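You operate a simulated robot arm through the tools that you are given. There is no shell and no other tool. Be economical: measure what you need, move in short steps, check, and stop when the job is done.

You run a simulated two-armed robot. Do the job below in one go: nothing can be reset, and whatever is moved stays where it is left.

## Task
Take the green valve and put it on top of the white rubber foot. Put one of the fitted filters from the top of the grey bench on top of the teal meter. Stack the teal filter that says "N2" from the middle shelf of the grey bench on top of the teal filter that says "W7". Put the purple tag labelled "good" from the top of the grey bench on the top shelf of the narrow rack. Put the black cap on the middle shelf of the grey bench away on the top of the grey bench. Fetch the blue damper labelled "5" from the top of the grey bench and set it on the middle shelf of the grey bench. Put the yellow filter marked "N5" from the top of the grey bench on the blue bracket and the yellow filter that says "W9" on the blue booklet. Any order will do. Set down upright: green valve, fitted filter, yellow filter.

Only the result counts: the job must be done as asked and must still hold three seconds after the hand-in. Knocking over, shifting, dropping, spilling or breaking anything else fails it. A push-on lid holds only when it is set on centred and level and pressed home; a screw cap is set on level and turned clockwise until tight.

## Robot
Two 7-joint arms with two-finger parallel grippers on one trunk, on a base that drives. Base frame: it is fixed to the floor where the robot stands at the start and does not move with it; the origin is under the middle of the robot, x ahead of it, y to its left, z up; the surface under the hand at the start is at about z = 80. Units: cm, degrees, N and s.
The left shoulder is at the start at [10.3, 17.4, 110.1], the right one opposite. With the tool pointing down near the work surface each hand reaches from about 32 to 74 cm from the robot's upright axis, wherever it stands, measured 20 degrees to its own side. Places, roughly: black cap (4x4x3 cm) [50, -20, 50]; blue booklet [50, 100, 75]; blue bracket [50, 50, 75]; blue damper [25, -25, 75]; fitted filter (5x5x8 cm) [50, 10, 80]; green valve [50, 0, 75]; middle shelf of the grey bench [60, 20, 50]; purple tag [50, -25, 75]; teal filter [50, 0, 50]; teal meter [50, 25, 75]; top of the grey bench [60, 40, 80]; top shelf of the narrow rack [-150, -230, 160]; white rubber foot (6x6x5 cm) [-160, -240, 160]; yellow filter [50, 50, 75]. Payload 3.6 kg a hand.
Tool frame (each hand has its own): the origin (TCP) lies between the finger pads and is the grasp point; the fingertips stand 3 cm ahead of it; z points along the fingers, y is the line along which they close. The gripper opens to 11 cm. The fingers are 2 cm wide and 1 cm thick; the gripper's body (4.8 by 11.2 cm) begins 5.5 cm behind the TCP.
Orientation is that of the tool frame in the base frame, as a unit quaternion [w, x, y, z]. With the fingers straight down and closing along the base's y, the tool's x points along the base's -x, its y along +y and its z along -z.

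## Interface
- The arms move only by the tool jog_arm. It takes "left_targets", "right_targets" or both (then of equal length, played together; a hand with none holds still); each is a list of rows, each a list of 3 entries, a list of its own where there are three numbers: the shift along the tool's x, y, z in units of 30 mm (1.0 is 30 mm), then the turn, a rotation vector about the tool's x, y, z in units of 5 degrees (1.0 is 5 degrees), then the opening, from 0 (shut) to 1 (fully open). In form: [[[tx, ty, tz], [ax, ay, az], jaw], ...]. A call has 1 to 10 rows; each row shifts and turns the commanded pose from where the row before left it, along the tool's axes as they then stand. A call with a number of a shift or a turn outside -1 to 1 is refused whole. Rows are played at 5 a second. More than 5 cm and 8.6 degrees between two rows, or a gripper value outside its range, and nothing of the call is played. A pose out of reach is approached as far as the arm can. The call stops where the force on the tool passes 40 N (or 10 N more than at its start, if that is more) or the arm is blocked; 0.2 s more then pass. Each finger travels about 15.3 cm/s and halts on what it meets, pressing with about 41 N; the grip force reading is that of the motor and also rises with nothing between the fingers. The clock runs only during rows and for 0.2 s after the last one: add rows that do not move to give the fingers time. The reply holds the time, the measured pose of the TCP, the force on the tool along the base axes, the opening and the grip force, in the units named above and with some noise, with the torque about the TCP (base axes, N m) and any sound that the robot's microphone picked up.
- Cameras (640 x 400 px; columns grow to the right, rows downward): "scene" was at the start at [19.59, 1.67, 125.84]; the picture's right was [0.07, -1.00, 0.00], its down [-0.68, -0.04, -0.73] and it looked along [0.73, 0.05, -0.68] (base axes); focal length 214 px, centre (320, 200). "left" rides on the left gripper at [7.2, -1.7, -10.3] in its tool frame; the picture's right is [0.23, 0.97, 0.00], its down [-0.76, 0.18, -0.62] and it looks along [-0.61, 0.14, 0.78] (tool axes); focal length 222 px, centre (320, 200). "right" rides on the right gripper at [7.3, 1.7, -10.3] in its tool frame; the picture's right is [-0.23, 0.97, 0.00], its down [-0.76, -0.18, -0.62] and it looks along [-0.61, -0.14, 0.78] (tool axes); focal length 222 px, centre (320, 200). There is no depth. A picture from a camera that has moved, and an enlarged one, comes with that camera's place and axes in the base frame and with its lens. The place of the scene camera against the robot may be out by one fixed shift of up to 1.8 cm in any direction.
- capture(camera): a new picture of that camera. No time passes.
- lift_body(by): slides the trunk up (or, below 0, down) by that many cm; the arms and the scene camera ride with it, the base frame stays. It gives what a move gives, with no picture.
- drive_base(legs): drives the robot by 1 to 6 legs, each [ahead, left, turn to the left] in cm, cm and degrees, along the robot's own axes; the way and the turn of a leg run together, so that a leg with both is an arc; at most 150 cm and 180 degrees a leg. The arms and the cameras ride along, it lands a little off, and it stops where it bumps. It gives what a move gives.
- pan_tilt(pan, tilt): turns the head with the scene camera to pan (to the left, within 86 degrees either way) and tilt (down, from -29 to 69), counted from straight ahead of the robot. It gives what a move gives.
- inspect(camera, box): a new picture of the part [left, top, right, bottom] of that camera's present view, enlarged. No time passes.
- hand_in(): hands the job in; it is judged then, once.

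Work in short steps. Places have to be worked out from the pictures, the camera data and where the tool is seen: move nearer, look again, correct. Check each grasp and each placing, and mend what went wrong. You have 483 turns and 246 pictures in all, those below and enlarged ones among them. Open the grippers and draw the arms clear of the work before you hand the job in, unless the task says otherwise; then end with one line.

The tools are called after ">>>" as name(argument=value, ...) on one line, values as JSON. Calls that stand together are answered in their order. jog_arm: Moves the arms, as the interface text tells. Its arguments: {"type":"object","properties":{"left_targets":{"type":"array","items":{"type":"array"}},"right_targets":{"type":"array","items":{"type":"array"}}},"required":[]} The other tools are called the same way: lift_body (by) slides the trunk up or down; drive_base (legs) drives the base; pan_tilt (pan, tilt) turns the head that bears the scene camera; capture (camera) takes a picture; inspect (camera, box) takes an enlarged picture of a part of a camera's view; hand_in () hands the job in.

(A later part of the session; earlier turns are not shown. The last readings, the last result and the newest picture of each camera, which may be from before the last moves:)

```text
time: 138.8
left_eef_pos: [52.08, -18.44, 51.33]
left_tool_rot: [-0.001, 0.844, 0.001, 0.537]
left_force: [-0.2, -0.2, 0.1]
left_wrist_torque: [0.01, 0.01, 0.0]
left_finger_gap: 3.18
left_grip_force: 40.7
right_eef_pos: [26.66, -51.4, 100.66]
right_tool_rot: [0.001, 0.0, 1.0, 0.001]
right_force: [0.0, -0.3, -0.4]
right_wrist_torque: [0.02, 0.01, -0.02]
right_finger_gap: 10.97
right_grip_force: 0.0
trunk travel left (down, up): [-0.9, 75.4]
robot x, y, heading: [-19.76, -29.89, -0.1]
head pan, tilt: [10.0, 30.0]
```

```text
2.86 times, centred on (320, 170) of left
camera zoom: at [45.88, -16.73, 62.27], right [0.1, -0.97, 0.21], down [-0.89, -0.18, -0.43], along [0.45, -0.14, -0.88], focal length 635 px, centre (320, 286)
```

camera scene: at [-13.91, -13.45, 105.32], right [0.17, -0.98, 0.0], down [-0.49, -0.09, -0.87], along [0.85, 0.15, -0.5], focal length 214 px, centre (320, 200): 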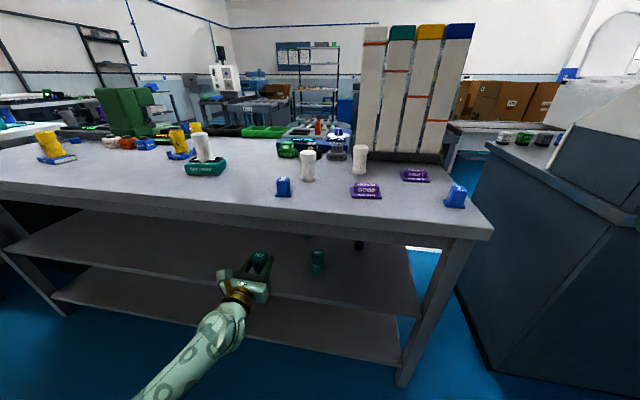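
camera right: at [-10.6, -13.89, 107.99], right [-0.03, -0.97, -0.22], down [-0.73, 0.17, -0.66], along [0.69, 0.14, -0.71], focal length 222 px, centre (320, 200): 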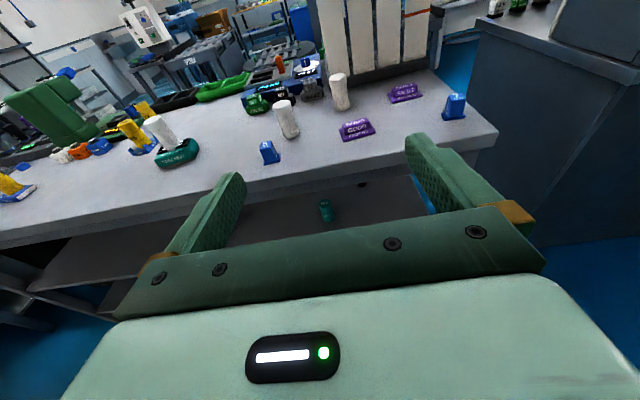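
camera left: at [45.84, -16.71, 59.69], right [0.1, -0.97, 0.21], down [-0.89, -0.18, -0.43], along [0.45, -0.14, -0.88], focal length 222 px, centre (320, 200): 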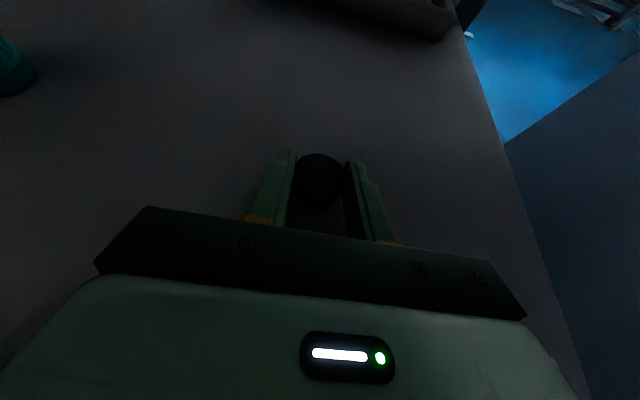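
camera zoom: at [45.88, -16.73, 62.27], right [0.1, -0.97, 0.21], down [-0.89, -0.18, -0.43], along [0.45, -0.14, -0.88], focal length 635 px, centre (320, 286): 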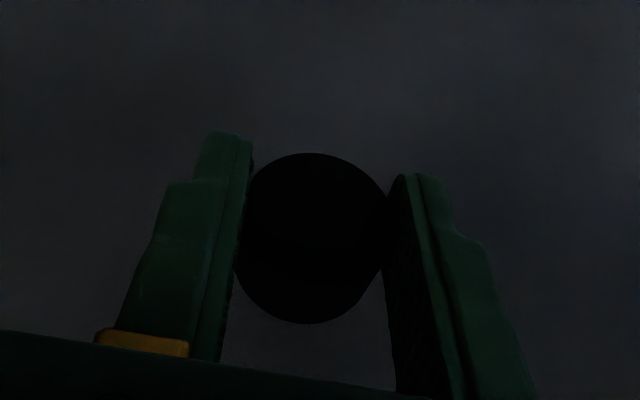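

Held. Back out 35 cm, then raise the trunk 40 cm.

>>> drive_base(legs=[[-35, 0, 0]])

>>> lift_body(by=40)

>>> pan_tilt(pan=15, tilt=45)

>>> capture(camera="scene")

```text
time: 141.1
left_eef_pos: [17.05, -18.36, 51.4]
left_tool_rot: [-0.001, 0.843, 0.002, 0.537]
left_force: [-0.3, -0.6, 0.6]
left_wrist_torque: [0.01, 0.0, -0.04]
left_finger_gap: 3.21
left_grip_force: 41.0
right_eef_pos: [-8.36, -51.38, 100.6]
right_tool_rot: [0.001, -0.001, 1.0, 0.0]
right_force: [0.1, 0.4, -0.4]
right_wrist_torque: [-0.01, 0.0, 0.0]
right_finger_gap: 11.01
right_grip_force: 0.1
trunk travel left (down, up): [-0.9, 75.4]
robot x, y, heading: [-54.65, -29.53, 0.4]
head pan, tilt: [10.0, 30.0]
```

```text
time: 144.9
left_eef_pos: [16.86, -18.47, 91.45]
left_tool_rot: [-0.001, 0.843, 0.002, 0.537]
left_force: [0.2, -0.1, -0.1]
left_wrist_torque: [-0.02, 0.0, -0.01]
left_finger_gap: 3.22
left_grip_force: 40.9
right_eef_pos: [-28.89, -51.4, 151.31]
right_tool_rot: [0.2, 0.0, 0.98, 0.001]
right_force: [0.0, 0.3, 0.2]
right_wrist_torque: [-0.01, 0.03, 0.0]
right_finger_gap: 11.0
right_grip_force: 0.2
trunk travel left (down, up): [-40.9, 35.4]
robot x, y, heading: [-54.46, -29.82, 0.2]
head pan, tilt: [10.0, 30.0]
```

```text
time: 145.7
left_eef_pos: [17.0, -18.45, 91.48]
left_tool_rot: [0.0, 0.843, 0.001, 0.538]
left_force: [0.0, 1.5, -0.1]
left_wrist_torque: [0.0, 0.02, -0.01]
left_finger_gap: 3.19
left_grip_force: 40.4
right_eef_pos: [-28.86, -51.52, 151.37]
right_tool_rot: [0.2, -0.001, 0.98, 0.001]
right_force: [0.0, -0.1, 0.1]
right_wrist_torque: [0.02, 0.03, 0.05]
right_finger_gap: 10.99
right_grip_force: 0.0
trunk travel left (down, up): [-40.9, 35.4]
robot x, y, heading: [-54.79, -29.55, -0.0]
head pan, tilt: [15.0, 45.0]
```

```text
177 pictures are left
camera scene: at [-42.99, -26.41, 144.91], right [0.26, -0.97, 0.0], down [-0.68, -0.18, -0.71], along [0.68, 0.19, -0.71], focal length 214 px, centre (320, 200)
```

scene: 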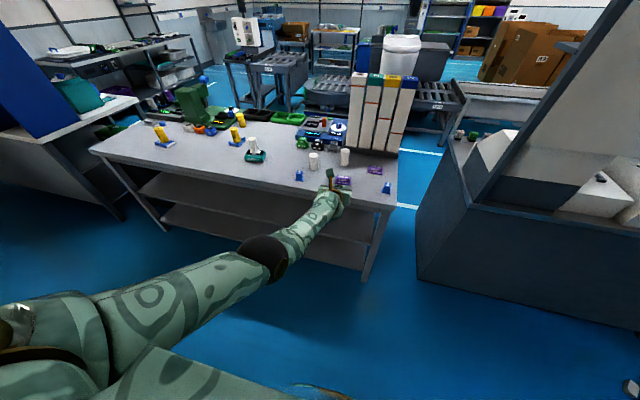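

Drive left 34 and forward 12 to bring the cap over the clear front bench area around (35,15).

>>> drive_base(legs=[[0, 34, 0], [12, 0, 0]])

>>> capture(camera="left")

>>> capture(camera="scene")

```text
time: 148.7
left_eef_pos: [28.98, 15.23, 91.37]
left_tool_rot: [-0.001, 0.844, 0.001, 0.537]
left_force: [0.3, 0.3, -0.2]
left_wrist_torque: [-0.01, 0.01, 0.02]
left_finger_gap: 3.22
left_grip_force: 41.0
right_eef_pos: [-16.94, -17.74, 151.42]
right_tool_rot: [0.201, 0.0, 0.98, 0.0]
right_force: [0.8, 0.1, 0.1]
right_wrist_torque: [0.03, 0.04, -0.01]
right_finger_gap: 11.0
right_grip_force: 0.1
trunk travel left (down, up): [-40.9, 35.4]
robot x, y, heading: [-42.62, 4.21, 0.4]
head pan, tilt: [15.0, 45.0]
```

```text
176 pictures are left
camera left: at [22.78, 16.96, 102.26], right [0.1, -0.97, 0.21], down [-0.89, -0.18, -0.43], along [0.45, -0.14, -0.88], focal length 222 px, centre (320, 200)
```

left: 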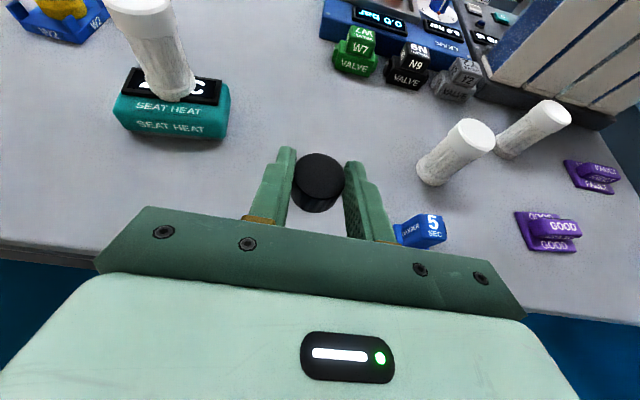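

```text
175 pictures are left
camera scene: at [-30.97, 7.31, 144.9], right [0.26, -0.97, 0.0], down [-0.68, -0.18, -0.71], along [0.68, 0.18, -0.71], focal length 214 px, centre (320, 200)
```

scene: 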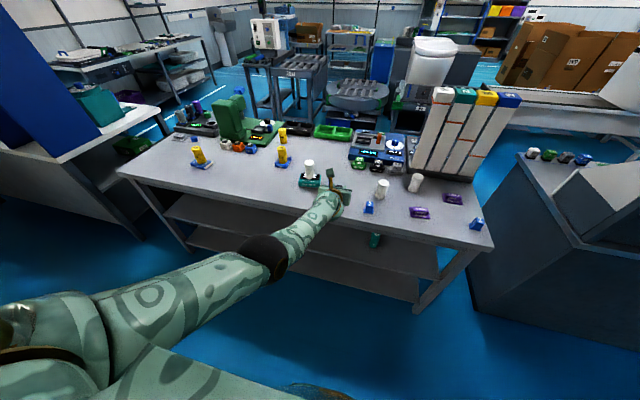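

Area is clear. Drive 7 cm forward, then lower to ~1.5 cm above the bench.

>>> drive_base(legs=[[7, 1.5, 0]])

>>> jog_arm(left_targets=[[[-0.7, 0, 0.33], [0, 0, 0], 0], [[-0.7, 0, 0.33], [0, 0, 0], 0], [[-0.7, 0, 0.33], [0, 0, 0], 0], [[0, 0, 0], [0, 0, 0], 0]])

>>> capture(camera="left")

```text
time: 149.8
left_eef_pos: [36.04, 16.8, 91.21]
left_tool_rot: [-0.001, 0.844, 0.001, 0.536]
left_force: [-0.1, 0.5, -0.1]
left_wrist_torque: [-0.01, 0.01, 0.02]
left_finger_gap: 3.21
left_grip_force: 41.4
right_eef_pos: [-9.81, -16.19, 151.27]
right_tool_rot: [0.2, 0.0, 0.98, 0.001]
right_force: [0.6, 0.3, -0.4]
right_wrist_torque: [0.0, 0.06, -0.01]
right_finger_gap: 11.0
right_grip_force: 0.1
trunk travel left (down, up): [-40.9, 35.4]
robot x, y, heading: [-35.45, 5.82, 0.0]
head pan, tilt: [15.0, 45.0]
```

```text
time: 150.8
left_eef_pos: [35.26, 18.41, 89.13]
left_tool_rot: [-0.001, 0.844, 0.001, 0.537]
left_force: [0.1, -0.2, 0.4]
left_wrist_torque: [0.02, -0.02, 0.0]
left_finger_gap: 3.19
left_grip_force: 41.2
left hand out of reach, approached as far as the arm can: row 1, 2, 3
right_eef_pos: [-9.96, -16.33, 151.28]
right_tool_rot: [0.201, 0.001, 0.98, 0.001]
right_force: [0.2, -0.5, -0.7]
right_wrist_torque: [0.0, 0.04, 0.0]
right_finger_gap: 11.01
right_grip_force: 0.0
trunk travel left (down, up): [-40.9, 35.4]
robot x, y, heading: [-35.29, 5.94, -0.2]
head pan, tilt: [15.0, 45.0]
```

```text
174 pictures are left
camera left: at [29.09, 20.16, 99.99], right [0.1, -0.97, 0.21], down [-0.89, -0.18, -0.43], along [0.45, -0.14, -0.88], focal length 222 px, centre (320, 200)
```

left: 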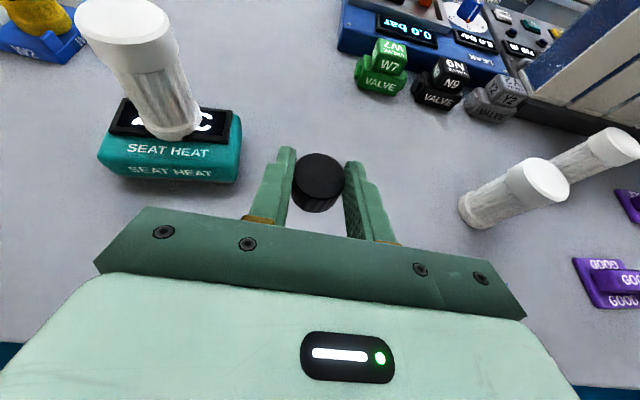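

The arm hit its reach limit there. Shift right 2.5 cm with the base and lower with the trunk instead.

>>> drive_base(legs=[[0, -2.5, 0]])

>>> lift_body(by=-3.5)

>>> capture(camera="left")

```text
time: 151.6
left_eef_pos: [35.29, 16.1, 89.09]
left_tool_rot: [-0.001, 0.844, 0.002, 0.536]
left_force: [0.4, -1.2, -0.5]
left_wrist_torque: [0.0, 0.03, -0.05]
left_finger_gap: 3.21
left_grip_force: 41.0
right_eef_pos: [-10.11, -18.56, 151.39]
right_tool_rot: [0.2, 0.0, 0.98, 0.001]
right_force: [-0.7, -0.2, -0.4]
right_wrist_torque: [0.01, 0.02, -0.01]
right_finger_gap: 11.02
right_grip_force: 0.1
trunk travel left (down, up): [-40.9, 35.4]
robot x, y, heading: [-35.96, 3.08, -0.0]
head pan, tilt: [15.0, 45.0]
```

```text
time: 152.4
left_eef_pos: [35.3, 16.12, 85.68]
left_tool_rot: [-0.001, 0.843, 0.002, 0.538]
left_force: [0.3, -0.1, 0.8]
left_wrist_torque: [0.0, 0.04, 0.0]
left_finger_gap: 3.22
left_grip_force: 41.1
right_eef_pos: [-10.05, -18.42, 147.76]
right_tool_rot: [0.201, 0.0, 0.98, 0.002]
right_force: [0.0, -0.2, -0.7]
right_wrist_torque: [-0.05, -0.02, 0.02]
right_finger_gap: 11.0
right_grip_force: 0.1
trunk travel left (down, up): [-37.4, 38.9]
robot x, y, heading: [-35.79, 3.02, -0.1]
head pan, tilt: [15.0, 45.0]
```

```text
173 pictures are left
camera left: at [29.03, 17.8, 96.54], right [0.1, -0.97, 0.21], down [-0.89, -0.18, -0.43], along [0.45, -0.14, -0.88], focal length 222 px, centre (320, 200)
```

left: 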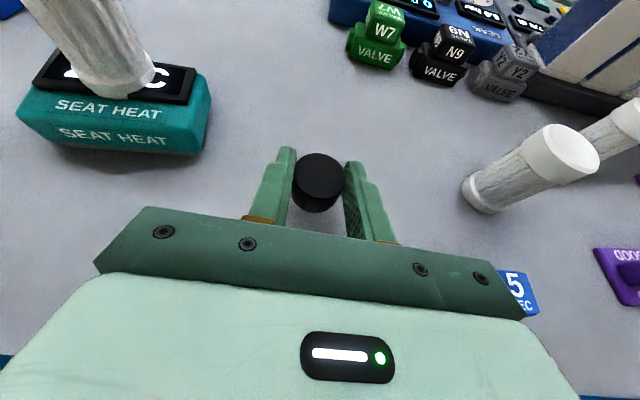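

Clear. Lower the trunk 2.3 cm, then fine.

>>> lift_body(by=-2.3)

>>> lift_body(by=-0.4)

```text
time: 153.1
left_eef_pos: [35.24, 15.94, 83.45]
left_tool_rot: [-0.001, 0.843, 0.001, 0.537]
left_force: [0.6, 0.2, -0.1]
left_wrist_torque: [-0.04, 0.0, 0.02]
left_finger_gap: 3.21
left_grip_force: 40.9
right_eef_pos: [-10.18, -18.61, 145.47]
right_tool_rot: [0.202, 0.0, 0.979, 0.003]
right_force: [0.2, 0.5, 0.7]
right_wrist_torque: [0.0, -0.06, 0.02]
right_finger_gap: 11.0
right_grip_force: 0.2
trunk travel left (down, up): [-35.1, 41.2]
robot x, y, heading: [-35.47, 2.89, 0.2]
head pan, tilt: [15.0, 45.0]
```

```text
time: 153.6
left_eef_pos: [35.24, 16.09, 82.91]
left_tool_rot: [-0.001, 0.843, 0.002, 0.537]
left_force: [0.0, -0.2, -0.1]
left_wrist_torque: [-0.01, -0.01, 0.02]
left_finger_gap: 3.2
left_grip_force: 41.3
right_eef_pos: [-10.08, -18.51, 144.93]
right_tool_rot: [0.202, 0.001, 0.979, 0.002]
right_force: [0.7, 0.0, -0.4]
right_wrist_torque: [0.02, -0.02, 0.01]
right_finger_gap: 10.98
right_grip_force: 0.1
trunk travel left (down, up): [-34.7, 41.6]
robot x, y, heading: [-36.02, 3.04, 0.1]
head pan, tilt: [15.0, 45.0]
```

>>> lift_body(by=-0.2)

>>> inspect(camera="left", box=[240, 110, 400, 230])

```text
time: 154.1
left_eef_pos: [35.33, 16.16, 82.81]
left_tool_rot: [-0.001, 0.843, 0.001, 0.537]
left_force: [1.8, 0.3, 1.7]
left_wrist_torque: [0.0, -0.04, 0.02]
left_finger_gap: 3.2
left_grip_force: 41.2
right_eef_pos: [-9.97, -18.54, 144.74]
right_tool_rot: [0.201, 0.002, 0.98, 0.003]
right_force: [-0.8, -0.2, 0.7]
right_wrist_torque: [0.0, 0.0, -0.03]
right_finger_gap: 11.02
right_grip_force: 0.1
trunk travel left (down, up): [-34.5, 41.8]
robot x, y, heading: [-35.69, 2.92, -0.1]
head pan, tilt: [15.0, 45.0]
```

```text
3.33 times, centred on (320, 170) of left
camera zoom: at [29.09, 17.75, 93.65], right [0.1, -0.97, 0.21], down [-0.89, -0.18, -0.43], along [0.45, -0.14, -0.88], focal length 740 px, centre (320, 300)
```

zoom: 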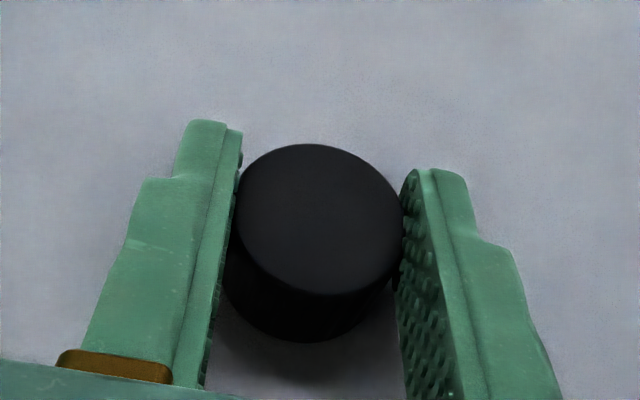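

Just touching the bench. Open and drive back 20 cm.

>>> jog_arm(left_targets=[[[0, 0, 0], [0, 0, 0], 0.35], [[0, 0, 0], [0, 0, 0], 0.5], [[0, 0, 0], [0, 0, 0], 0.6], [[0, 0, 0], [0, 0, 0], 0.6]])

>>> capture(camera="left")

```text
time: 155.1
left_eef_pos: [35.3, 15.98, 82.64]
left_tool_rot: [-0.001, 0.843, 0.001, 0.537]
left_force: [-0.2, -0.2, 0.2]
left_wrist_torque: [0.0, 0.01, 0.03]
left_finger_gap: 6.59
left_grip_force: 0.0
right_eef_pos: [-10.03, -18.57, 144.74]
right_tool_rot: [0.201, 0.002, 0.98, 0.003]
right_force: [-0.1, 0.3, -1.4]
right_wrist_torque: [0.01, 0.01, -0.01]
right_finger_gap: 11.0
right_grip_force: 0.1
trunk travel left (down, up): [-34.5, 41.8]
robot x, y, heading: [-35.34, 3.21, 0.0]
head pan, tilt: [15.0, 45.0]
```

```text
171 pictures are left
camera left: at [29.08, 17.74, 93.6], right [0.1, -0.97, 0.21], down [-0.89, -0.18, -0.43], along [0.45, -0.14, -0.88], focal length 222 px, centre (320, 200)
```

left: 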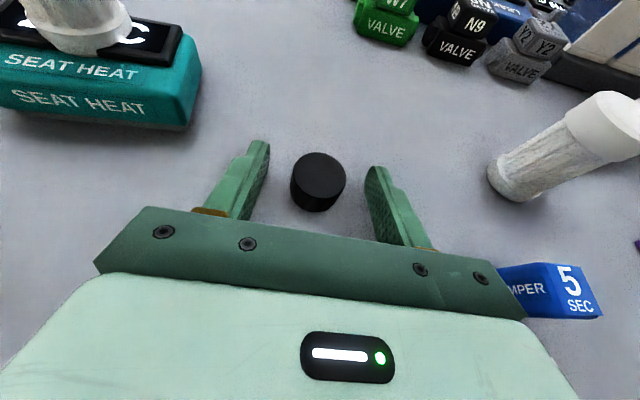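

Cap is standing on the bench top. Drive back and check.

>>> drive_base(legs=[[-14, 0, 0]])

>>> capture(camera="left")

```text
time: 156.4
left_eef_pos: [21.35, 15.83, 82.82]
left_tool_rot: [0.0, 0.843, 0.0, 0.537]
left_force: [-1.1, 0.3, -0.1]
left_wrist_torque: [-0.02, -0.02, 0.0]
left_finger_gap: 6.6
left_grip_force: 0.0
right_eef_pos: [-24.21, -18.6, 144.86]
right_tool_rot: [0.202, 0.003, 0.979, 0.002]
right_force: [0.5, -0.3, 1.0]
right_wrist_torque: [0.01, -0.04, -0.01]
right_finger_gap: 10.99
right_grip_force: 0.1
trunk travel left (down, up): [-34.5, 41.8]
robot x, y, heading: [-49.45, 2.84, -0.1]
head pan, tilt: [15.0, 45.0]
```

```text
170 pictures are left
camera left: at [15.05, 17.64, 93.68], right [0.1, -0.97, 0.21], down [-0.89, -0.18, -0.43], along [0.45, -0.14, -0.88], focal length 222 px, centre (320, 200)
```

left: 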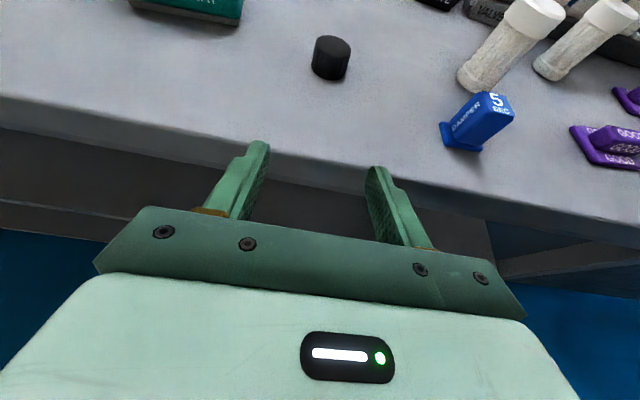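

Next the damper "5"; enlarge it from here and from the scene camera.

>>> inspect(camera="left", box=[410, 70, 550, 170])

>>> pan_tilt(pan=0, tilt=40)

>>> capture(camera="scene")

```text
4.00 times, centred on (480, 120) of left
camera zoom: at [15.05, 17.64, 93.68], right [0.1, -0.97, 0.21], down [-0.89, -0.18, -0.43], along [0.45, -0.14, -0.88], focal length 888 px, centre (-320, 520)
```

zoom: 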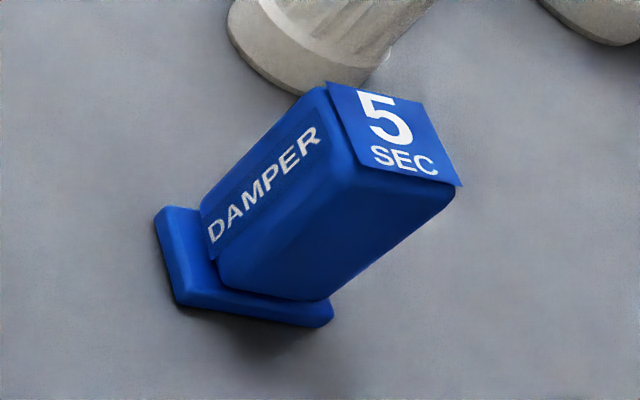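

```text
time: 157.2
left_eef_pos: [21.44, 15.94, 82.63]
left_tool_rot: [0.0, 0.844, 0.0, 0.536]
left_force: [-0.4, 0.7, -0.2]
left_wrist_torque: [-0.03, 0.02, -0.01]
left_finger_gap: 6.6
left_grip_force: 0.1
right_eef_pos: [-23.94, -18.58, 144.79]
right_tool_rot: [0.201, 0.003, 0.98, 0.003]
right_force: [0.3, 0.3, 0.3]
right_wrist_torque: [-0.01, -0.02, 0.04]
right_finger_gap: 10.98
right_grip_force: 0.1
trunk travel left (down, up): [-34.5, 41.8]
robot x, y, heading: [-49.22, 2.97, 0.2]
head pan, tilt: [0.0, 40.0]
```

```text
168 pictures are left
camera scene: at [-35.33, 4.23, 139.15], right [0.0, -1.0, 0.0], down [-0.64, 0.0, -0.77], along [0.77, 0.0, -0.64], focal length 214 px, centre (320, 200)
```

scene: 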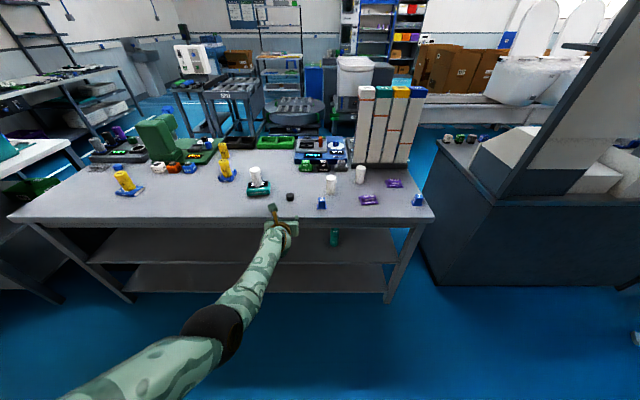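

Damper ≈ base (30.3–34, 0–4.4), top ≈84.3. Drive right 13.7 cm, trunk up 0.7 cm, open to 0.75, and look.

>>> lift_body(by=0.7)

>>> drive_base(legs=[[0, -13.7, 0]])

>>> jog_arm(left_targets=[[[0, 0, 0], [0, 0, 0], 0.75], [[0, 0, 0], [0, 0, 0], 0.75]])

>>> capture(camera="left")

```text
time: 157.8
left_eef_pos: [21.38, 15.86, 83.48]
left_tool_rot: [-0.001, 0.843, 0.001, 0.537]
left_force: [0.0, -0.2, -0.3]
left_wrist_torque: [-0.02, 0.0, 0.01]
left_finger_gap: 6.62
left_grip_force: 0.1
right_eef_pos: [-24.01, -18.59, 145.55]
right_tool_rot: [0.201, 0.003, 0.98, 0.003]
right_force: [-0.5, 1.0, 0.4]
right_wrist_torque: [0.02, 0.01, 0.01]
right_finger_gap: 11.03
right_grip_force: 0.1
trunk travel left (down, up): [-35.2, 41.1]
robot x, y, heading: [-49.67, 3.29, -0.2]
head pan, tilt: [0.0, 40.0]
```

```text
time: 159.1
left_eef_pos: [21.43, 2.09, 83.49]
left_tool_rot: [-0.001, 0.844, 0.0, 0.537]
left_force: [-0.1, -1.6, 0.2]
left_wrist_torque: [-0.02, -0.01, 0.05]
left_finger_gap: 6.61
left_grip_force: 0.2
right_eef_pos: [-24.0, -32.51, 145.5]
right_tool_rot: [0.201, 0.003, 0.98, 0.003]
right_force: [0.0, -0.5, -0.1]
right_wrist_torque: [0.04, -0.01, 0.0]
right_finger_gap: 11.0
right_grip_force: 0.0
trunk travel left (down, up): [-35.2, 41.1]
robot x, y, heading: [-49.73, -10.24, -0.0]
head pan, tilt: [0.0, 40.0]
```

```text
time: 159.7
left_eef_pos: [21.37, 2.08, 83.49]
left_tool_rot: [-0.001, 0.843, 0.0, 0.537]
left_force: [0.1, 0.2, -0.3]
left_wrist_torque: [-0.02, -0.01, 0.01]
left_finger_gap: 8.28
left_grip_force: 0.0
right_eef_pos: [-23.98, -32.4, 145.44]
right_tool_rot: [0.201, 0.003, 0.98, 0.003]
right_force: [-0.2, -0.4, -0.1]
right_wrist_torque: [0.04, -0.03, -0.01]
right_finger_gap: 11.01
right_grip_force: 0.0
trunk travel left (down, up): [-35.2, 41.1]
robot x, y, heading: [-49.44, -10.78, 0.1]
head pan, tilt: [0.0, 40.0]
```

```text
167 pictures are left
camera left: at [15.17, 3.81, 94.3], right [0.1, -0.97, 0.21], down [-0.89, -0.18, -0.43], along [0.45, -0.14, -0.88], focal length 222 px, centre (320, 200)
```

left: 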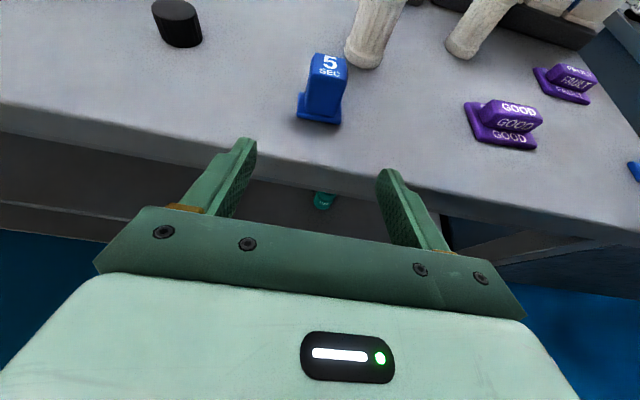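

Aligned in y (damper centre ≈2.3). Drive 7 cm forward and check.

>>> drive_base(legs=[[7, 0.2, 0]])

>>> capture(camera="left")

```text
time: 160.7
left_eef_pos: [28.74, 2.36, 83.3]
left_tool_rot: [-0.001, 0.844, 0.001, 0.537]
left_force: [-0.8, 0.5, -0.3]
left_wrist_torque: [-0.02, -0.02, 0.03]
left_finger_gap: 8.24
left_grip_force: 0.1
right_eef_pos: [-16.65, -32.15, 145.39]
right_tool_rot: [0.2, 0.003, 0.98, 0.002]
right_force: [-0.4, 0.8, 0.1]
right_wrist_torque: [-0.04, 0.04, 0.02]
right_finger_gap: 10.97
right_grip_force: 0.0
trunk travel left (down, up): [-35.2, 41.1]
robot x, y, heading: [-42.58, -10.48, 0.0]
head pan, tilt: [0.0, 40.0]
```

```text
166 pictures are left
camera left: at [22.46, 4.04, 94.18], right [0.1, -0.97, 0.21], down [-0.89, -0.18, -0.42], along [0.45, -0.14, -0.88], focal length 222 px, centre (320, 200)
```

left: 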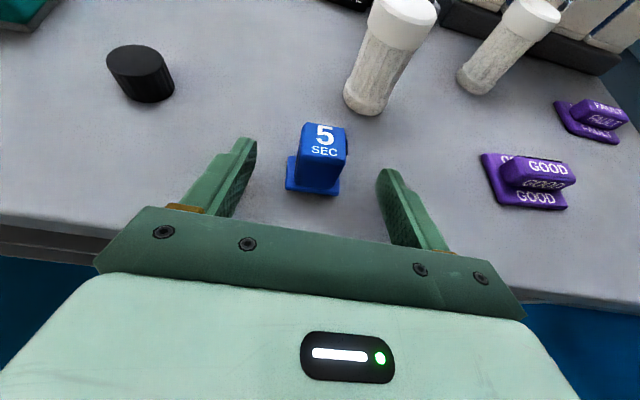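

Drive 3 cm more and look.

>>> drive_base(legs=[[3, 0, 0]])

>>> inspect(camera="left", box=[200, 100, 440, 260])

```text
time: 161.5
left_eef_pos: [31.61, 2.4, 83.3]
left_tool_rot: [-0.001, 0.844, 0.001, 0.537]
left_force: [0.0, 0.2, -0.1]
left_wrist_torque: [0.02, 0.01, 0.03]
left_finger_gap: 8.25
left_grip_force: 0.0
right_eef_pos: [-13.73, -31.99, 145.45]
right_tool_rot: [0.2, 0.003, 0.98, 0.004]
right_force: [0.5, 0.3, 0.2]
right_wrist_torque: [0.02, 0.02, 0.01]
right_finger_gap: 11.0
right_grip_force: 0.0
trunk travel left (down, up): [-35.2, 41.1]
robot x, y, heading: [-39.4, -10.06, -0.1]
head pan, tilt: [0.0, 40.0]
```

```text
2.50 times, centred on (320, 180) of left
camera zoom: at [25.38, 4.05, 94.25], right [0.1, -0.97, 0.21], down [-0.89, -0.18, -0.43], along [0.45, -0.14, -0.88], focal length 555 px, centre (320, 250)
```

zoom: 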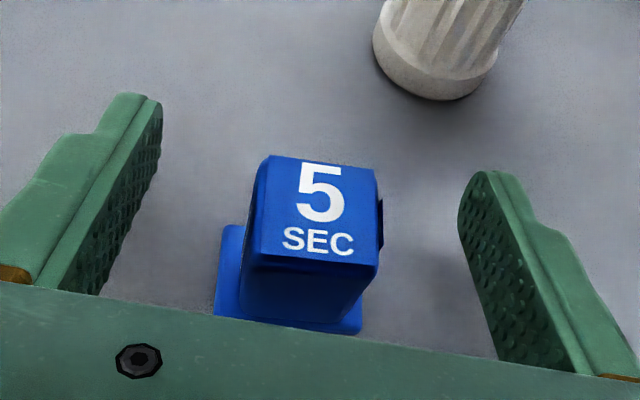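

Block is between the pads. Close and lift with the trunk.

>>> jog_arm(left_targets=[[[0, 0, 0], [0, 0, 0], 0.5], [[0, 0, 0], [0, 0, 0], 0.3], [[0, 0, 0], [0, 0, 0], 0], [[0, 0, 0], [0, 0, 0], 0], [[0, 0, 0], [0, 0, 0], 0]])

>>> lift_body(by=3)

>>> capture(camera="left")

```text
time: 162.7
left_eef_pos: [31.44, 2.27, 83.45]
left_tool_rot: [0.0, 0.843, 0.0, 0.538]
left_force: [-0.9, -0.8, 2.0]
left_wrist_torque: [0.03, -0.03, 0.0]
left_finger_gap: 2.71
left_grip_force: 41.1
right_eef_pos: [-14.0, -32.17, 145.51]
right_tool_rot: [0.201, 0.003, 0.98, 0.003]
right_force: [-0.3, -0.2, 0.1]
right_wrist_torque: [0.0, -0.01, 0.03]
right_finger_gap: 11.01
right_grip_force: 0.1
trunk travel left (down, up): [-35.2, 41.1]
robot x, y, heading: [-39.12, -10.63, -0.1]
head pan, tilt: [0.0, 40.0]
```

```text
time: 163.5
left_eef_pos: [31.54, 2.37, 86.38]
left_tool_rot: [-0.001, 0.843, 0.001, 0.537]
left_force: [0.2, -0.2, -0.1]
left_wrist_torque: [0.0, -0.03, 0.01]
left_finger_gap: 2.69
left_grip_force: 40.6
right_eef_pos: [-13.79, -32.13, 148.56]
right_tool_rot: [0.2, 0.003, 0.98, 0.003]
right_force: [0.3, -0.5, -0.7]
right_wrist_torque: [-0.06, -0.01, 0.03]
right_finger_gap: 11.0
right_grip_force: 0.1
trunk travel left (down, up): [-38.2, 38.1]
robot x, y, heading: [-39.25, -10.36, -0.2]
head pan, tilt: [0.0, 40.0]
```

```text
164 pictures are left
camera left: at [25.37, 4.03, 97.21], right [0.1, -0.97, 0.21], down [-0.89, -0.18, -0.42], along [0.45, -0.14, -0.88], focal length 222 px, centre (320, 200)
```

left: 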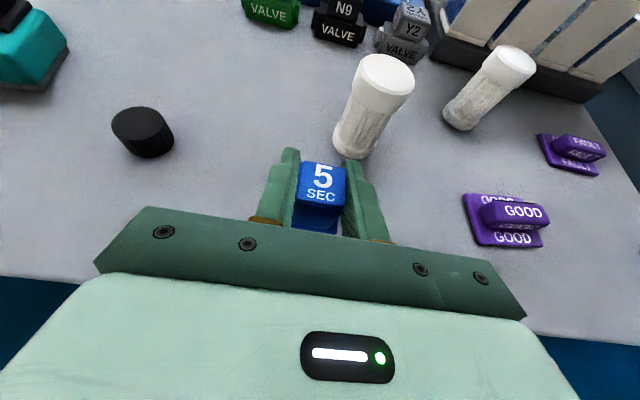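

Damper held. Back off 22 cm, lower the trunk 32.5 cm, drive left 18 cm.

>>> drive_base(legs=[[-22, 0, 0], [0, 18, 0]])

>>> lift_body(by=-33)

>>> capture(camera="left")

>>> capture(camera="scene")

```text
time: 166.3
left_eef_pos: [9.61, 20.28, 86.44]
left_tool_rot: [0.001, 0.844, 0.0, 0.537]
left_force: [0.2, 0.0, -1.7]
left_wrist_torque: [-0.02, -0.02, -0.05]
left_finger_gap: 2.72
left_grip_force: 40.3
right_eef_pos: [-35.85, -13.9, 148.51]
right_tool_rot: [0.201, 0.004, 0.98, 0.002]
right_force: [-1.4, 0.5, 0.1]
right_wrist_torque: [-0.02, 0.0, -0.02]
right_finger_gap: 10.99
right_grip_force: 0.0
trunk travel left (down, up): [-38.2, 38.1]
robot x, y, heading: [-61.51, 7.63, -0.1]
head pan, tilt: [0.0, 40.0]
```

```text
time: 169.5
left_eef_pos: [9.56, 20.36, 53.56]
left_tool_rot: [0.0, 0.844, 0.001, 0.537]
left_force: [-0.3, 0.2, 0.3]
left_wrist_torque: [0.01, 0.01, 0.01]
left_finger_gap: 2.7
left_grip_force: 40.6
right_eef_pos: [-18.96, -13.99, 107.62]
right_tool_rot: [0.04, 0.006, 0.999, 0.004]
right_force: [-0.4, 1.0, -0.4]
right_wrist_torque: [-0.02, -0.02, -0.01]
right_finger_gap: 10.97
right_grip_force: 0.0
trunk travel left (down, up): [-5.2, 71.1]
robot x, y, heading: [-61.71, 7.59, 0.1]
head pan, tilt: [0.0, 40.0]
```

```text
163 pictures are left
camera left: at [3.3, 22.06, 64.35], right [0.1, -0.97, 0.21], down [-0.89, -0.18, -0.43], along [0.45, -0.14, -0.88], focal length 222 px, centre (320, 200)
```

left: 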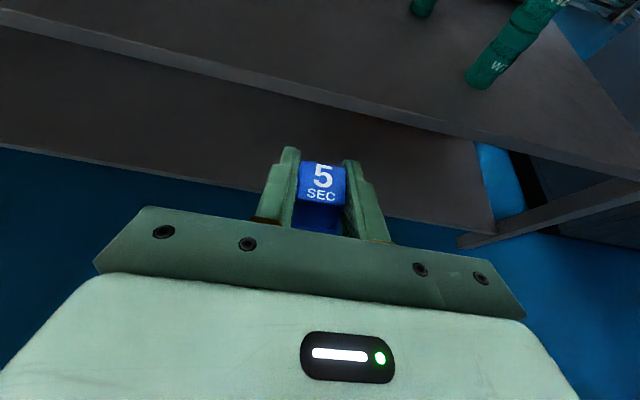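

```text
162 pictures are left
camera scene: at [-31.8, 8.72, 108.48], right [0.0, -1.0, 0.0], down [-0.64, 0.0, -0.77], along [0.77, 0.0, -0.64], focal length 214 px, centre (320, 200)
```

scene: 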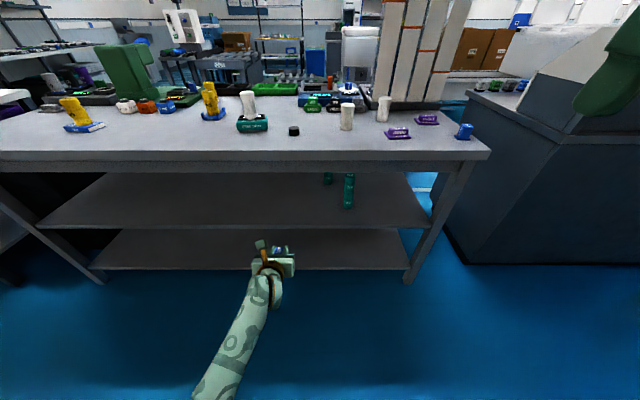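

Path to the shelf is clear. Drive forward 28 cm, then lower gently with the trunk.

>>> drive_base(legs=[[28, 0, 0]])

>>> capture(camera="left")

>>> lift_body(by=-3.5)

```text
time: 171.5
left_eef_pos: [37.66, 20.39, 53.24]
left_tool_rot: [0.0, 0.844, 0.0, 0.536]
left_force: [-0.7, 0.3, -0.8]
left_wrist_torque: [0.03, 0.03, 0.0]
left_finger_gap: 2.68
left_grip_force: 41.4
right_eef_pos: [9.22, -14.12, 107.56]
right_tool_rot: [0.04, 0.006, 0.999, 0.003]
right_force: [-0.3, -0.2, 0.3]
right_wrist_torque: [0.01, 0.06, 0.0]
right_finger_gap: 10.98
right_grip_force: 0.0
trunk travel left (down, up): [-5.2, 71.1]
robot x, y, heading: [-33.61, 7.72, -0.2]
head pan, tilt: [0.0, 40.0]
```

```text
161 pictures are left
camera left: at [31.38, 22.07, 64.23], right [0.1, -0.97, 0.21], down [-0.89, -0.18, -0.43], along [0.45, -0.14, -0.88], focal length 222 px, centre (320, 200)
```

left: 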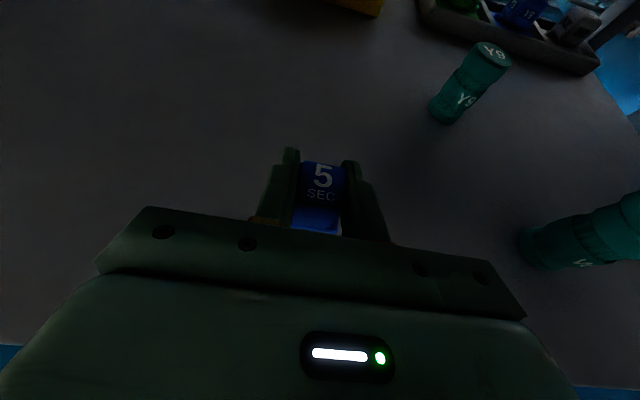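

```text
time: 172.3
left_eef_pos: [37.59, 20.33, 49.99]
left_tool_rot: [0.0, 0.844, 0.0, 0.537]
left_force: [-0.2, 0.5, -0.8]
left_wrist_torque: [0.03, -0.02, -0.01]
left_finger_gap: 2.71
left_grip_force: 41.3
right_eef_pos: [9.01, -14.12, 104.02]
right_tool_rot: [0.042, 0.005, 0.999, 0.003]
right_force: [0.1, 0.5, 0.9]
right_wrist_torque: [0.01, -0.01, -0.02]
right_finger_gap: 11.02
right_grip_force: 0.0
trunk travel left (down, up): [-1.7, 74.6]
robot x, y, heading: [-33.19, 7.45, -0.1]
head pan, tilt: [0.0, 40.0]
```

>>> lift_body(by=-0.4)

>>> lift_body(by=-0.2)

```text
time: 172.8
left_eef_pos: [37.56, 20.36, 49.48]
left_tool_rot: [-0.001, 0.844, 0.001, 0.536]
left_force: [0.6, 0.1, -0.4]
left_wrist_torque: [0.01, 0.01, 0.02]
left_finger_gap: 2.74
left_grip_force: 40.9
right_eef_pos: [9.04, -13.9, 103.68]
right_tool_rot: [0.041, 0.006, 0.999, 0.004]
right_force: [0.7, -0.6, 1.6]
right_wrist_torque: [-0.02, 0.01, -0.01]
right_finger_gap: 11.02
right_grip_force: 0.1
trunk travel left (down, up): [-1.3, 75.0]
robot x, y, heading: [-33.51, 7.72, -0.1]
head pan, tilt: [0.0, 40.0]
```

```text
time: 173.3
left_eef_pos: [37.47, 20.33, 49.52]
left_tool_rot: [-0.001, 0.843, 0.001, 0.538]
left_force: [0.3, 0.7, 7.0]
left_wrist_torque: [0.08, 0.01, -0.04]
left_finger_gap: 2.72
left_grip_force: 41.4
right_eef_pos: [9.06, -13.92, 103.63]
right_tool_rot: [0.041, 0.007, 0.999, 0.004]
right_force: [-0.2, 1.1, -0.4]
right_wrist_torque: [0.03, 0.01, -0.02]
right_finger_gap: 11.0
right_grip_force: 0.1
trunk travel left (down, up): [-1.1, 75.2]
robot x, y, heading: [-33.44, 7.47, -0.1]
head pan, tilt: [0.0, 40.0]
```

Contact with the shelf (7 N). Open and check.

>>> jog_arm(left_targets=[[[0, 0, 0], [0, 0, 0], 0.35], [[0, 0, 0], [0, 0, 0], 0.5], [[0, 0, 0], [0, 0, 0], 0.65], [[0, 0, 0], [0, 0, 0], 0.65]])

>>> inspect(camera="left", box=[200, 100, 440, 260])

>>> drive_base(legs=[[-28, 0, 0]])

>>> capture(camera="left")

```text
time: 174.3
left_eef_pos: [37.66, 20.38, 49.35]
left_tool_rot: [0.001, 0.844, -0.001, 0.536]
left_force: [-0.1, -0.4, 0.1]
left_wrist_torque: [-0.02, -0.01, 0.02]
left_finger_gap: 7.17
left_grip_force: 0.1
right_eef_pos: [9.14, -13.99, 103.5]
right_tool_rot: [0.041, 0.006, 0.999, 0.004]
right_force: [0.7, 0.2, -0.1]
right_wrist_torque: [-0.03, -0.02, -0.03]
right_finger_gap: 11.0
right_grip_force: 0.1
trunk travel left (down, up): [-1.1, 75.2]
robot x, y, heading: [-33.32, 7.57, -0.0]
head pan, tilt: [0.0, 40.0]
```

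```text
2.50 times, centred on (320, 180) of left
camera zoom: at [31.36, 22.07, 60.16], right [0.1, -0.97, 0.21], down [-0.89, -0.18, -0.43], along [0.45, -0.14, -0.88], focal length 555 px, centre (320, 250)
```

zoom: 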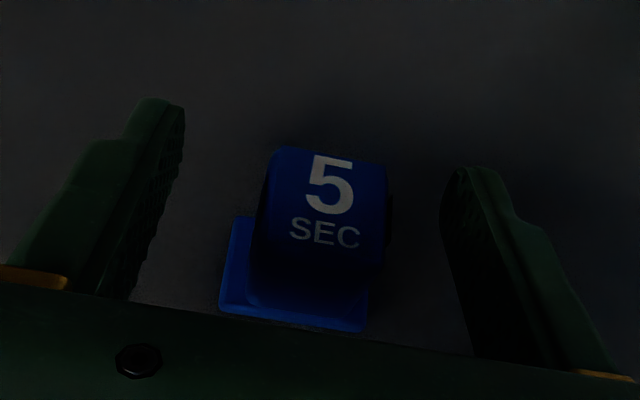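

```text
time: 176.3
left_eef_pos: [9.68, 20.42, 49.29]
left_tool_rot: [0.0, 0.844, 0.0, 0.537]
left_force: [0.7, 0.3, 0.9]
left_wrist_torque: [0.01, 0.0, -0.02]
left_finger_gap: 7.17
left_grip_force: 0.0
right_eef_pos: [-18.75, -13.89, 103.49]
right_tool_rot: [0.041, 0.005, 0.999, 0.005]
right_force: [0.3, -1.1, 0.6]
right_wrist_torque: [0.02, 0.02, 0.01]
right_finger_gap: 10.97
right_grip_force: 0.1
trunk travel left (down, up): [-1.1, 75.2]
robot x, y, heading: [-61.54, 7.67, -0.0]
head pan, tilt: [0.0, 40.0]
```

```text
159 pictures are left
camera left: at [3.52, 22.12, 60.19], right [0.1, -0.97, 0.21], down [-0.89, -0.18, -0.43], along [0.45, -0.14, -0.88], focal length 222 px, centre (320, 200)
```

left: 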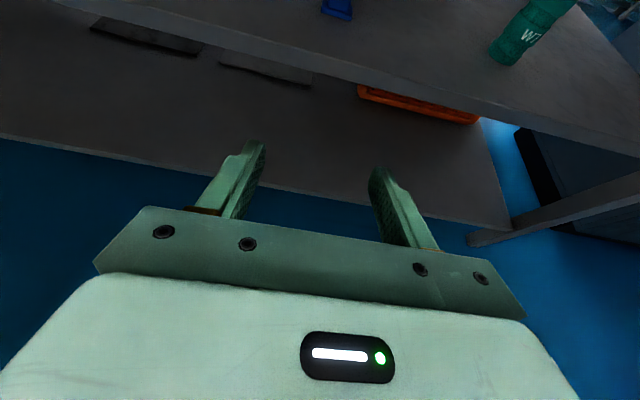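

Damper stands on the shelf. Now restore the left hand: trunk up 21 cm, then roll it back 180°.

>>> lift_body(by=21)

>>> jog_arm(left_targets=[[[0, 0, 0], [0, 0, 1], 1], [[0, 0, 0], [0, 0, 1], 1], [[0, 0, 0], [0, 0, 1], 1], [[0, 0, 0], [0, 0, 1], 1], [[0, 0, 0], [0, 0, 1], 1], [[0, 0, 0], [0, 0, 1], 1], [[0, 0, 0], [0, 0, 1], 1], [[0, 0, 0], [0, 0, 1], 1], [[0, 0, 0], [0, 0, 1], 1], [[0, 0, 0], [0, 0, 1], 1]])

>>> jog_arm(left_targets=[[[0, 0, 0], [0, 0, 1], 1], [[0, 0, 0], [0, 0, 1], 1], [[0, 0, 0], [0, 0, 1], 1], [[0, 0, 0], [0, 0, 1], 1], [[0, 0, 0], [0, 0, 1], 1], [[0, 0, 0], [0, 0, 1], 1], [[0, 0, 0], [0, 0, 1], 1], [[0, 0, 0], [0, 0, 1], 1], [[0, 0, 0], [0, 0, 1], 1], [[0, 0, 0], [0, 0, 1], 1]])

>>> jog_arm(left_targets=[[[0, 0, 0], [0, 0, 1], 1], [[0, 0, 0], [0, 0, 1], 1], [[0, 0, 0], [0, 0, 1], 1], [[0, 0, 0], [0, 0, 1], 1], [[0, 0, 0], [0, 0, 1], 1], [[0, 0, 0], [0, 0, 1], 1], [[0, 0, 0], [0, 0, 1], 1], [[0, 0, 0], [0, 0, 1], 1], [[0, 0, 0], [0, 0, 1], 1], [[0, 0, 0], [0, 0, 1], 1]])

>>> jog_arm(left_targets=[[[0, 0, 0], [0, 0, 1], 1], [[0, 0, 0], [0, 0, 1], 1], [[0, 0, 0], [0, 0, 1], 1], [[0, 0, 0], [0, 0, 1], 1], [[0, 0, 0], [0, 0, 1], 1], [[0, 0, 0], [0, 0, 1], 1], [[0, 0, 0], [0, 0, 0], 1]])

```text
time: 178.5
left_eef_pos: [9.68, 20.42, 70.27]
left_tool_rot: [-0.001, 0.844, 0.001, 0.537]
left_force: [0.6, 0.1, 0.7]
left_wrist_torque: [-0.04, -0.02, 0.0]
left_finger_gap: 7.14
left_grip_force: 0.0
right_eef_pos: [-23.09, -13.82, 127.08]
right_tool_rot: [0.086, 0.007, 0.996, 0.005]
right_force: [0.2, -0.1, 0.0]
right_wrist_torque: [-0.02, 0.01, 0.0]
right_finger_gap: 11.01
right_grip_force: 0.0
trunk travel left (down, up): [-22.1, 54.2]
robot x, y, heading: [-60.93, 7.73, 0.1]
head pan, tilt: [0.0, 40.0]
```

```text
time: 180.7
left_eef_pos: [9.67, 20.48, 70.4]
left_tool_rot: [-0.228, 0.765, -0.357, 0.486]
left_force: [-0.2, 0.1, 0.5]
left_wrist_torque: [0.04, -0.01, -0.01]
left_finger_gap: 10.99
left_grip_force: 0.1
right_eef_pos: [-23.15, -13.83, 127.27]
right_tool_rot: [0.086, 0.007, 0.996, 0.004]
right_force: [-0.4, 0.9, -0.4]
right_wrist_torque: [0.01, 0.0, -0.02]
right_finger_gap: 10.97
right_grip_force: 0.1
trunk travel left (down, up): [-22.1, 54.2]
robot x, y, heading: [-61.66, 7.92, 0.0]
head pan, tilt: [0.0, 40.0]
```

```text
time: 182.9
left_eef_pos: [9.67, 20.33, 70.23]
left_tool_rot: [0.412, -0.542, 0.646, -0.345]
left_force: [0.4, 0.2, 0.0]
left_wrist_torque: [-0.03, 0.02, 0.01]
left_finger_gap: 11.01
left_grip_force: 0.0
right_eef_pos: [-23.07, -13.86, 127.26]
right_tool_rot: [0.087, 0.006, 0.996, 0.006]
right_force: [0.1, -0.1, 0.4]
right_wrist_torque: [0.0, 0.02, -0.01]
right_finger_gap: 10.99
right_grip_force: 0.1
trunk travel left (down, up): [-22.1, 54.2]
robot x, y, heading: [-61.36, 7.7, 0.1]
head pan, tilt: [0.0, 40.0]
```

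```text
time: 185.1
left_eef_pos: [9.74, 20.44, 70.3]
left_tool_rot: [0.519, -0.219, 0.815, -0.137]
left_force: [-0.1, -0.3, 0.1]
left_wrist_torque: [-0.01, 0.01, 0.02]
left_finger_gap: 11.02
left_grip_force: 0.1
right_eef_pos: [-23.21, -13.84, 127.21]
right_tool_rot: [0.085, 0.006, 0.996, 0.003]
right_force: [0.3, -0.6, -0.1]
right_wrist_torque: [0.03, 0.0, -0.01]
right_finger_gap: 11.01
right_grip_force: 0.0
trunk travel left (down, up): [-22.1, 54.2]
robot x, y, heading: [-61.51, 7.42, -0.1]
head pan, tilt: [0.0, 40.0]
```

```text
time: 186.7
left_eef_pos: [9.83, 20.43, 70.28]
left_tool_rot: [0.537, 0.0, 0.844, 0.001]
left_force: [-0.4, -0.4, -0.2]
left_wrist_torque: [0.01, -0.01, -0.01]
left_finger_gap: 10.98
left_grip_force: 0.0
right_eef_pos: [-23.2, -13.86, 127.18]
right_tool_rot: [0.086, 0.007, 0.996, 0.004]
right_force: [0.6, -0.3, -0.3]
right_wrist_torque: [-0.02, 0.04, -0.02]
right_finger_gap: 11.03
right_grip_force: 0.0
trunk travel left (down, up): [-22.1, 54.2]
robot x, y, heading: [-61.16, 7.34, 0.3]
head pan, tilt: [0.0, 40.0]
```

Now pitch the left hand back to straight down and bring both hands to a ready pose.

>>> jog_arm(left_targets=[[[0, 0, 0], [0, 1, 0], 1], [[0, 0, 0], [0, 1, 0], 1], [[0, 0, 0], [0, 1, 0], 1], [[0, 0, 0], [0, 1, 0], 1], [[0, 0, 0], [0, 1, 0], 1], [[0, 0, 0], [0, 1, 0], 1], [[0, 0, 0], [0, 1, 0], 1], [[0, 0, 0], [0, 1, 0], 1], [[0, 0, 0], [0, 1, 0], 1], [[0, 0, 0], [0, 1, 0], 1]], right_targets=[[[0, 0, 1], [0, 0, 0], 1], [[0, 0, 1], [0, 0, 0], 1], [[0, 0, 1], [0, 0, 0], 1], [[0, 0, 1], [0, 0, 0], 1], [[0, 0, 1], [0, 0, 0], 1], [[0, 0, 0], [0, 0, 0], 1], [[0, 0, 0], [0, 0, 0], 1], [[0, 0, 0], [0, 0, 0], 1], [[0, 0, 0], [0, 0, 0], 1], [[0, 0, 0], [0, 0, 0], 1]])

>>> jog_arm(left_targets=[[[0, 0, 0], [0, 1, 0], 1], [[0, 0, 0], [0, 1, 0], 1], [[0, 0, 0], [0, 1, 0], 1], [[1, 0, -1], [0, 0, 0], 1], [[1, 0, -1], [0, 0, 0], 1], [[1, 0, -1], [0, 0, 0], 1], [[1, 0, -1], [0, 0, 0], 1], [[1, 0, -1], [0, 0, 0], 1], [[1, 0, -1], [0, 0, 0], 1], [[1, 0, -1], [0, 0, 0], 1]])

>>> jog_arm(left_targets=[[[0, 0, -1], [0, 0, 0], 1], [[0, 0, -1], [0, 0, 0], 1], [[0, 0, -1], [0, 0, 0], 1], [[0, 0, -1], [0, 0, 0], 1], [[0, 0, -1], [0, 0, 0], 1], [[0, 0, 0], [0, 0, 0], 1]])

```text
time: 188.9
left_eef_pos: [8.94, 16.87, 68.58]
left_tool_rot: [0.221, -0.01, 0.975, 0.008]
left_force: [-0.5, -0.3, -0.6]
left_wrist_torque: [-0.02, 0.0, 0.01]
left_finger_gap: 10.99
left_grip_force: 0.1
left hand out of reach, approached as far as the arm can: row 7, 8, 9, 10
right_eef_pos: [-20.7, -13.69, 112.36]
right_tool_rot: [0.086, 0.006, 0.996, 0.004]
right_force: [0.0, 0.3, 0.3]
right_wrist_torque: [-0.02, 0.0, -0.02]
right_finger_gap: 10.99
right_grip_force: 0.1
trunk travel left (down, up): [-22.1, 54.2]
robot x, y, heading: [-61.1, 7.97, 0.1]
head pan, tilt: [0.0, 40.0]
```

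```text
time: 191.1
left_eef_pos: [-18.55, 15.57, 79.37]
left_tool_rot: [0.201, -0.011, 0.979, 0.009]
left_force: [0.1, -0.1, 0.5]
left_wrist_torque: [-0.03, -0.02, 0.02]
left_finger_gap: 10.99
left_grip_force: 0.0
left hand out of reach, approached as far as the arm can: row 1, 2, 3
right_eef_pos: [-20.67, -13.82, 112.42]
right_tool_rot: [0.088, 0.006, 0.996, 0.005]
right_force: [0.2, 0.1, 1.5]
right_wrist_torque: [0.0, -0.01, -0.02]
right_finger_gap: 10.97
right_grip_force: 0.0
trunk travel left (down, up): [-22.1, 54.2]
robot x, y, heading: [-61.15, 7.63, 0.0]
head pan, tilt: [0.0, 40.0]
```

```text
time: 192.5
left_eef_pos: [-23.66, 15.27, 91.66]
left_tool_rot: [0.202, -0.01, 0.979, 0.007]
left_force: [0.8, -0.3, -0.4]
left_wrist_torque: [0.01, 0.03, -0.01]
left_finger_gap: 11.0
left_grip_force: 0.1
left hand out of reach, approached as far as the arm can: row 5
right_eef_pos: [-20.78, -13.94, 112.35]
right_tool_rot: [0.086, 0.006, 0.996, 0.004]
right_force: [0.5, 0.0, 0.1]
right_wrist_torque: [0.01, 0.02, 0.04]
right_finger_gap: 10.99
right_grip_force: 0.1
trunk travel left (down, up): [-22.1, 54.2]
robot x, y, heading: [-61.42, 7.66, 0.1]
head pan, tilt: [0.0, 40.0]
```

Correct the small residual tilts of both hands.

>>> jog_arm(left_targets=[[[0, 0.5, 0], [0, 0.93, 0], 1], [[0, 0.5, 0], [0, 0.93, 0], 1], [[0, 0.5, 0], [0, 0.93, 0], 1], [[0, 0.5, 0], [0, 0.93, 0], 1], [[0, 0.5, 0], [0, 0.93, 0], 1], [[0, 0, -1], [0, 0, 0], 1], [[0, 0, -1], [0, 0, 0], 1], [[0, 0, 0], [0, 0, 0], 1]], right_targets=[[[0, -0.5, 0], [0, 0.98, 0], 1], [[0, -0.5, 0], [0, 0.98, 0], 1], [[0, -0.5, 0], [0, 0, 0], 1], [[0, 0, 0], [0, 0, 0], 1], [[0, 0, 0], [0, 0, 0], 1], [[0, 0, 0], [0, 0, 0], 1], [[0, 0, 0], [0, 0, 0], 1], [[0, 0, 0], [0, 0, 0], 1]])

```text
time: 194.3
left_eef_pos: [-24.38, 19.77, 83.0]
left_tool_rot: [0.002, -0.013, 1.0, 0.006]
left_force: [0.2, 0.6, 0.6]
left_wrist_torque: [-0.03, 0.0, 0.02]
left_finger_gap: 11.02
left_grip_force: 0.0
left hand out of reach, approached as far as the arm can: row 1, 2, 3, 4, 5, 6, 7
right_eef_pos: [-20.6, -18.38, 112.43]
right_tool_rot: [0.001, 0.006, 1.0, 0.005]
right_force: [-0.3, -0.3, -0.2]
right_wrist_torque: [0.03, 0.03, 0.01]
right_finger_gap: 11.02
right_grip_force: 0.0
trunk travel left (down, up): [-22.1, 54.2]
robot x, y, heading: [-61.22, 7.81, -0.1]
head pan, tilt: [0.0, 40.0]
```

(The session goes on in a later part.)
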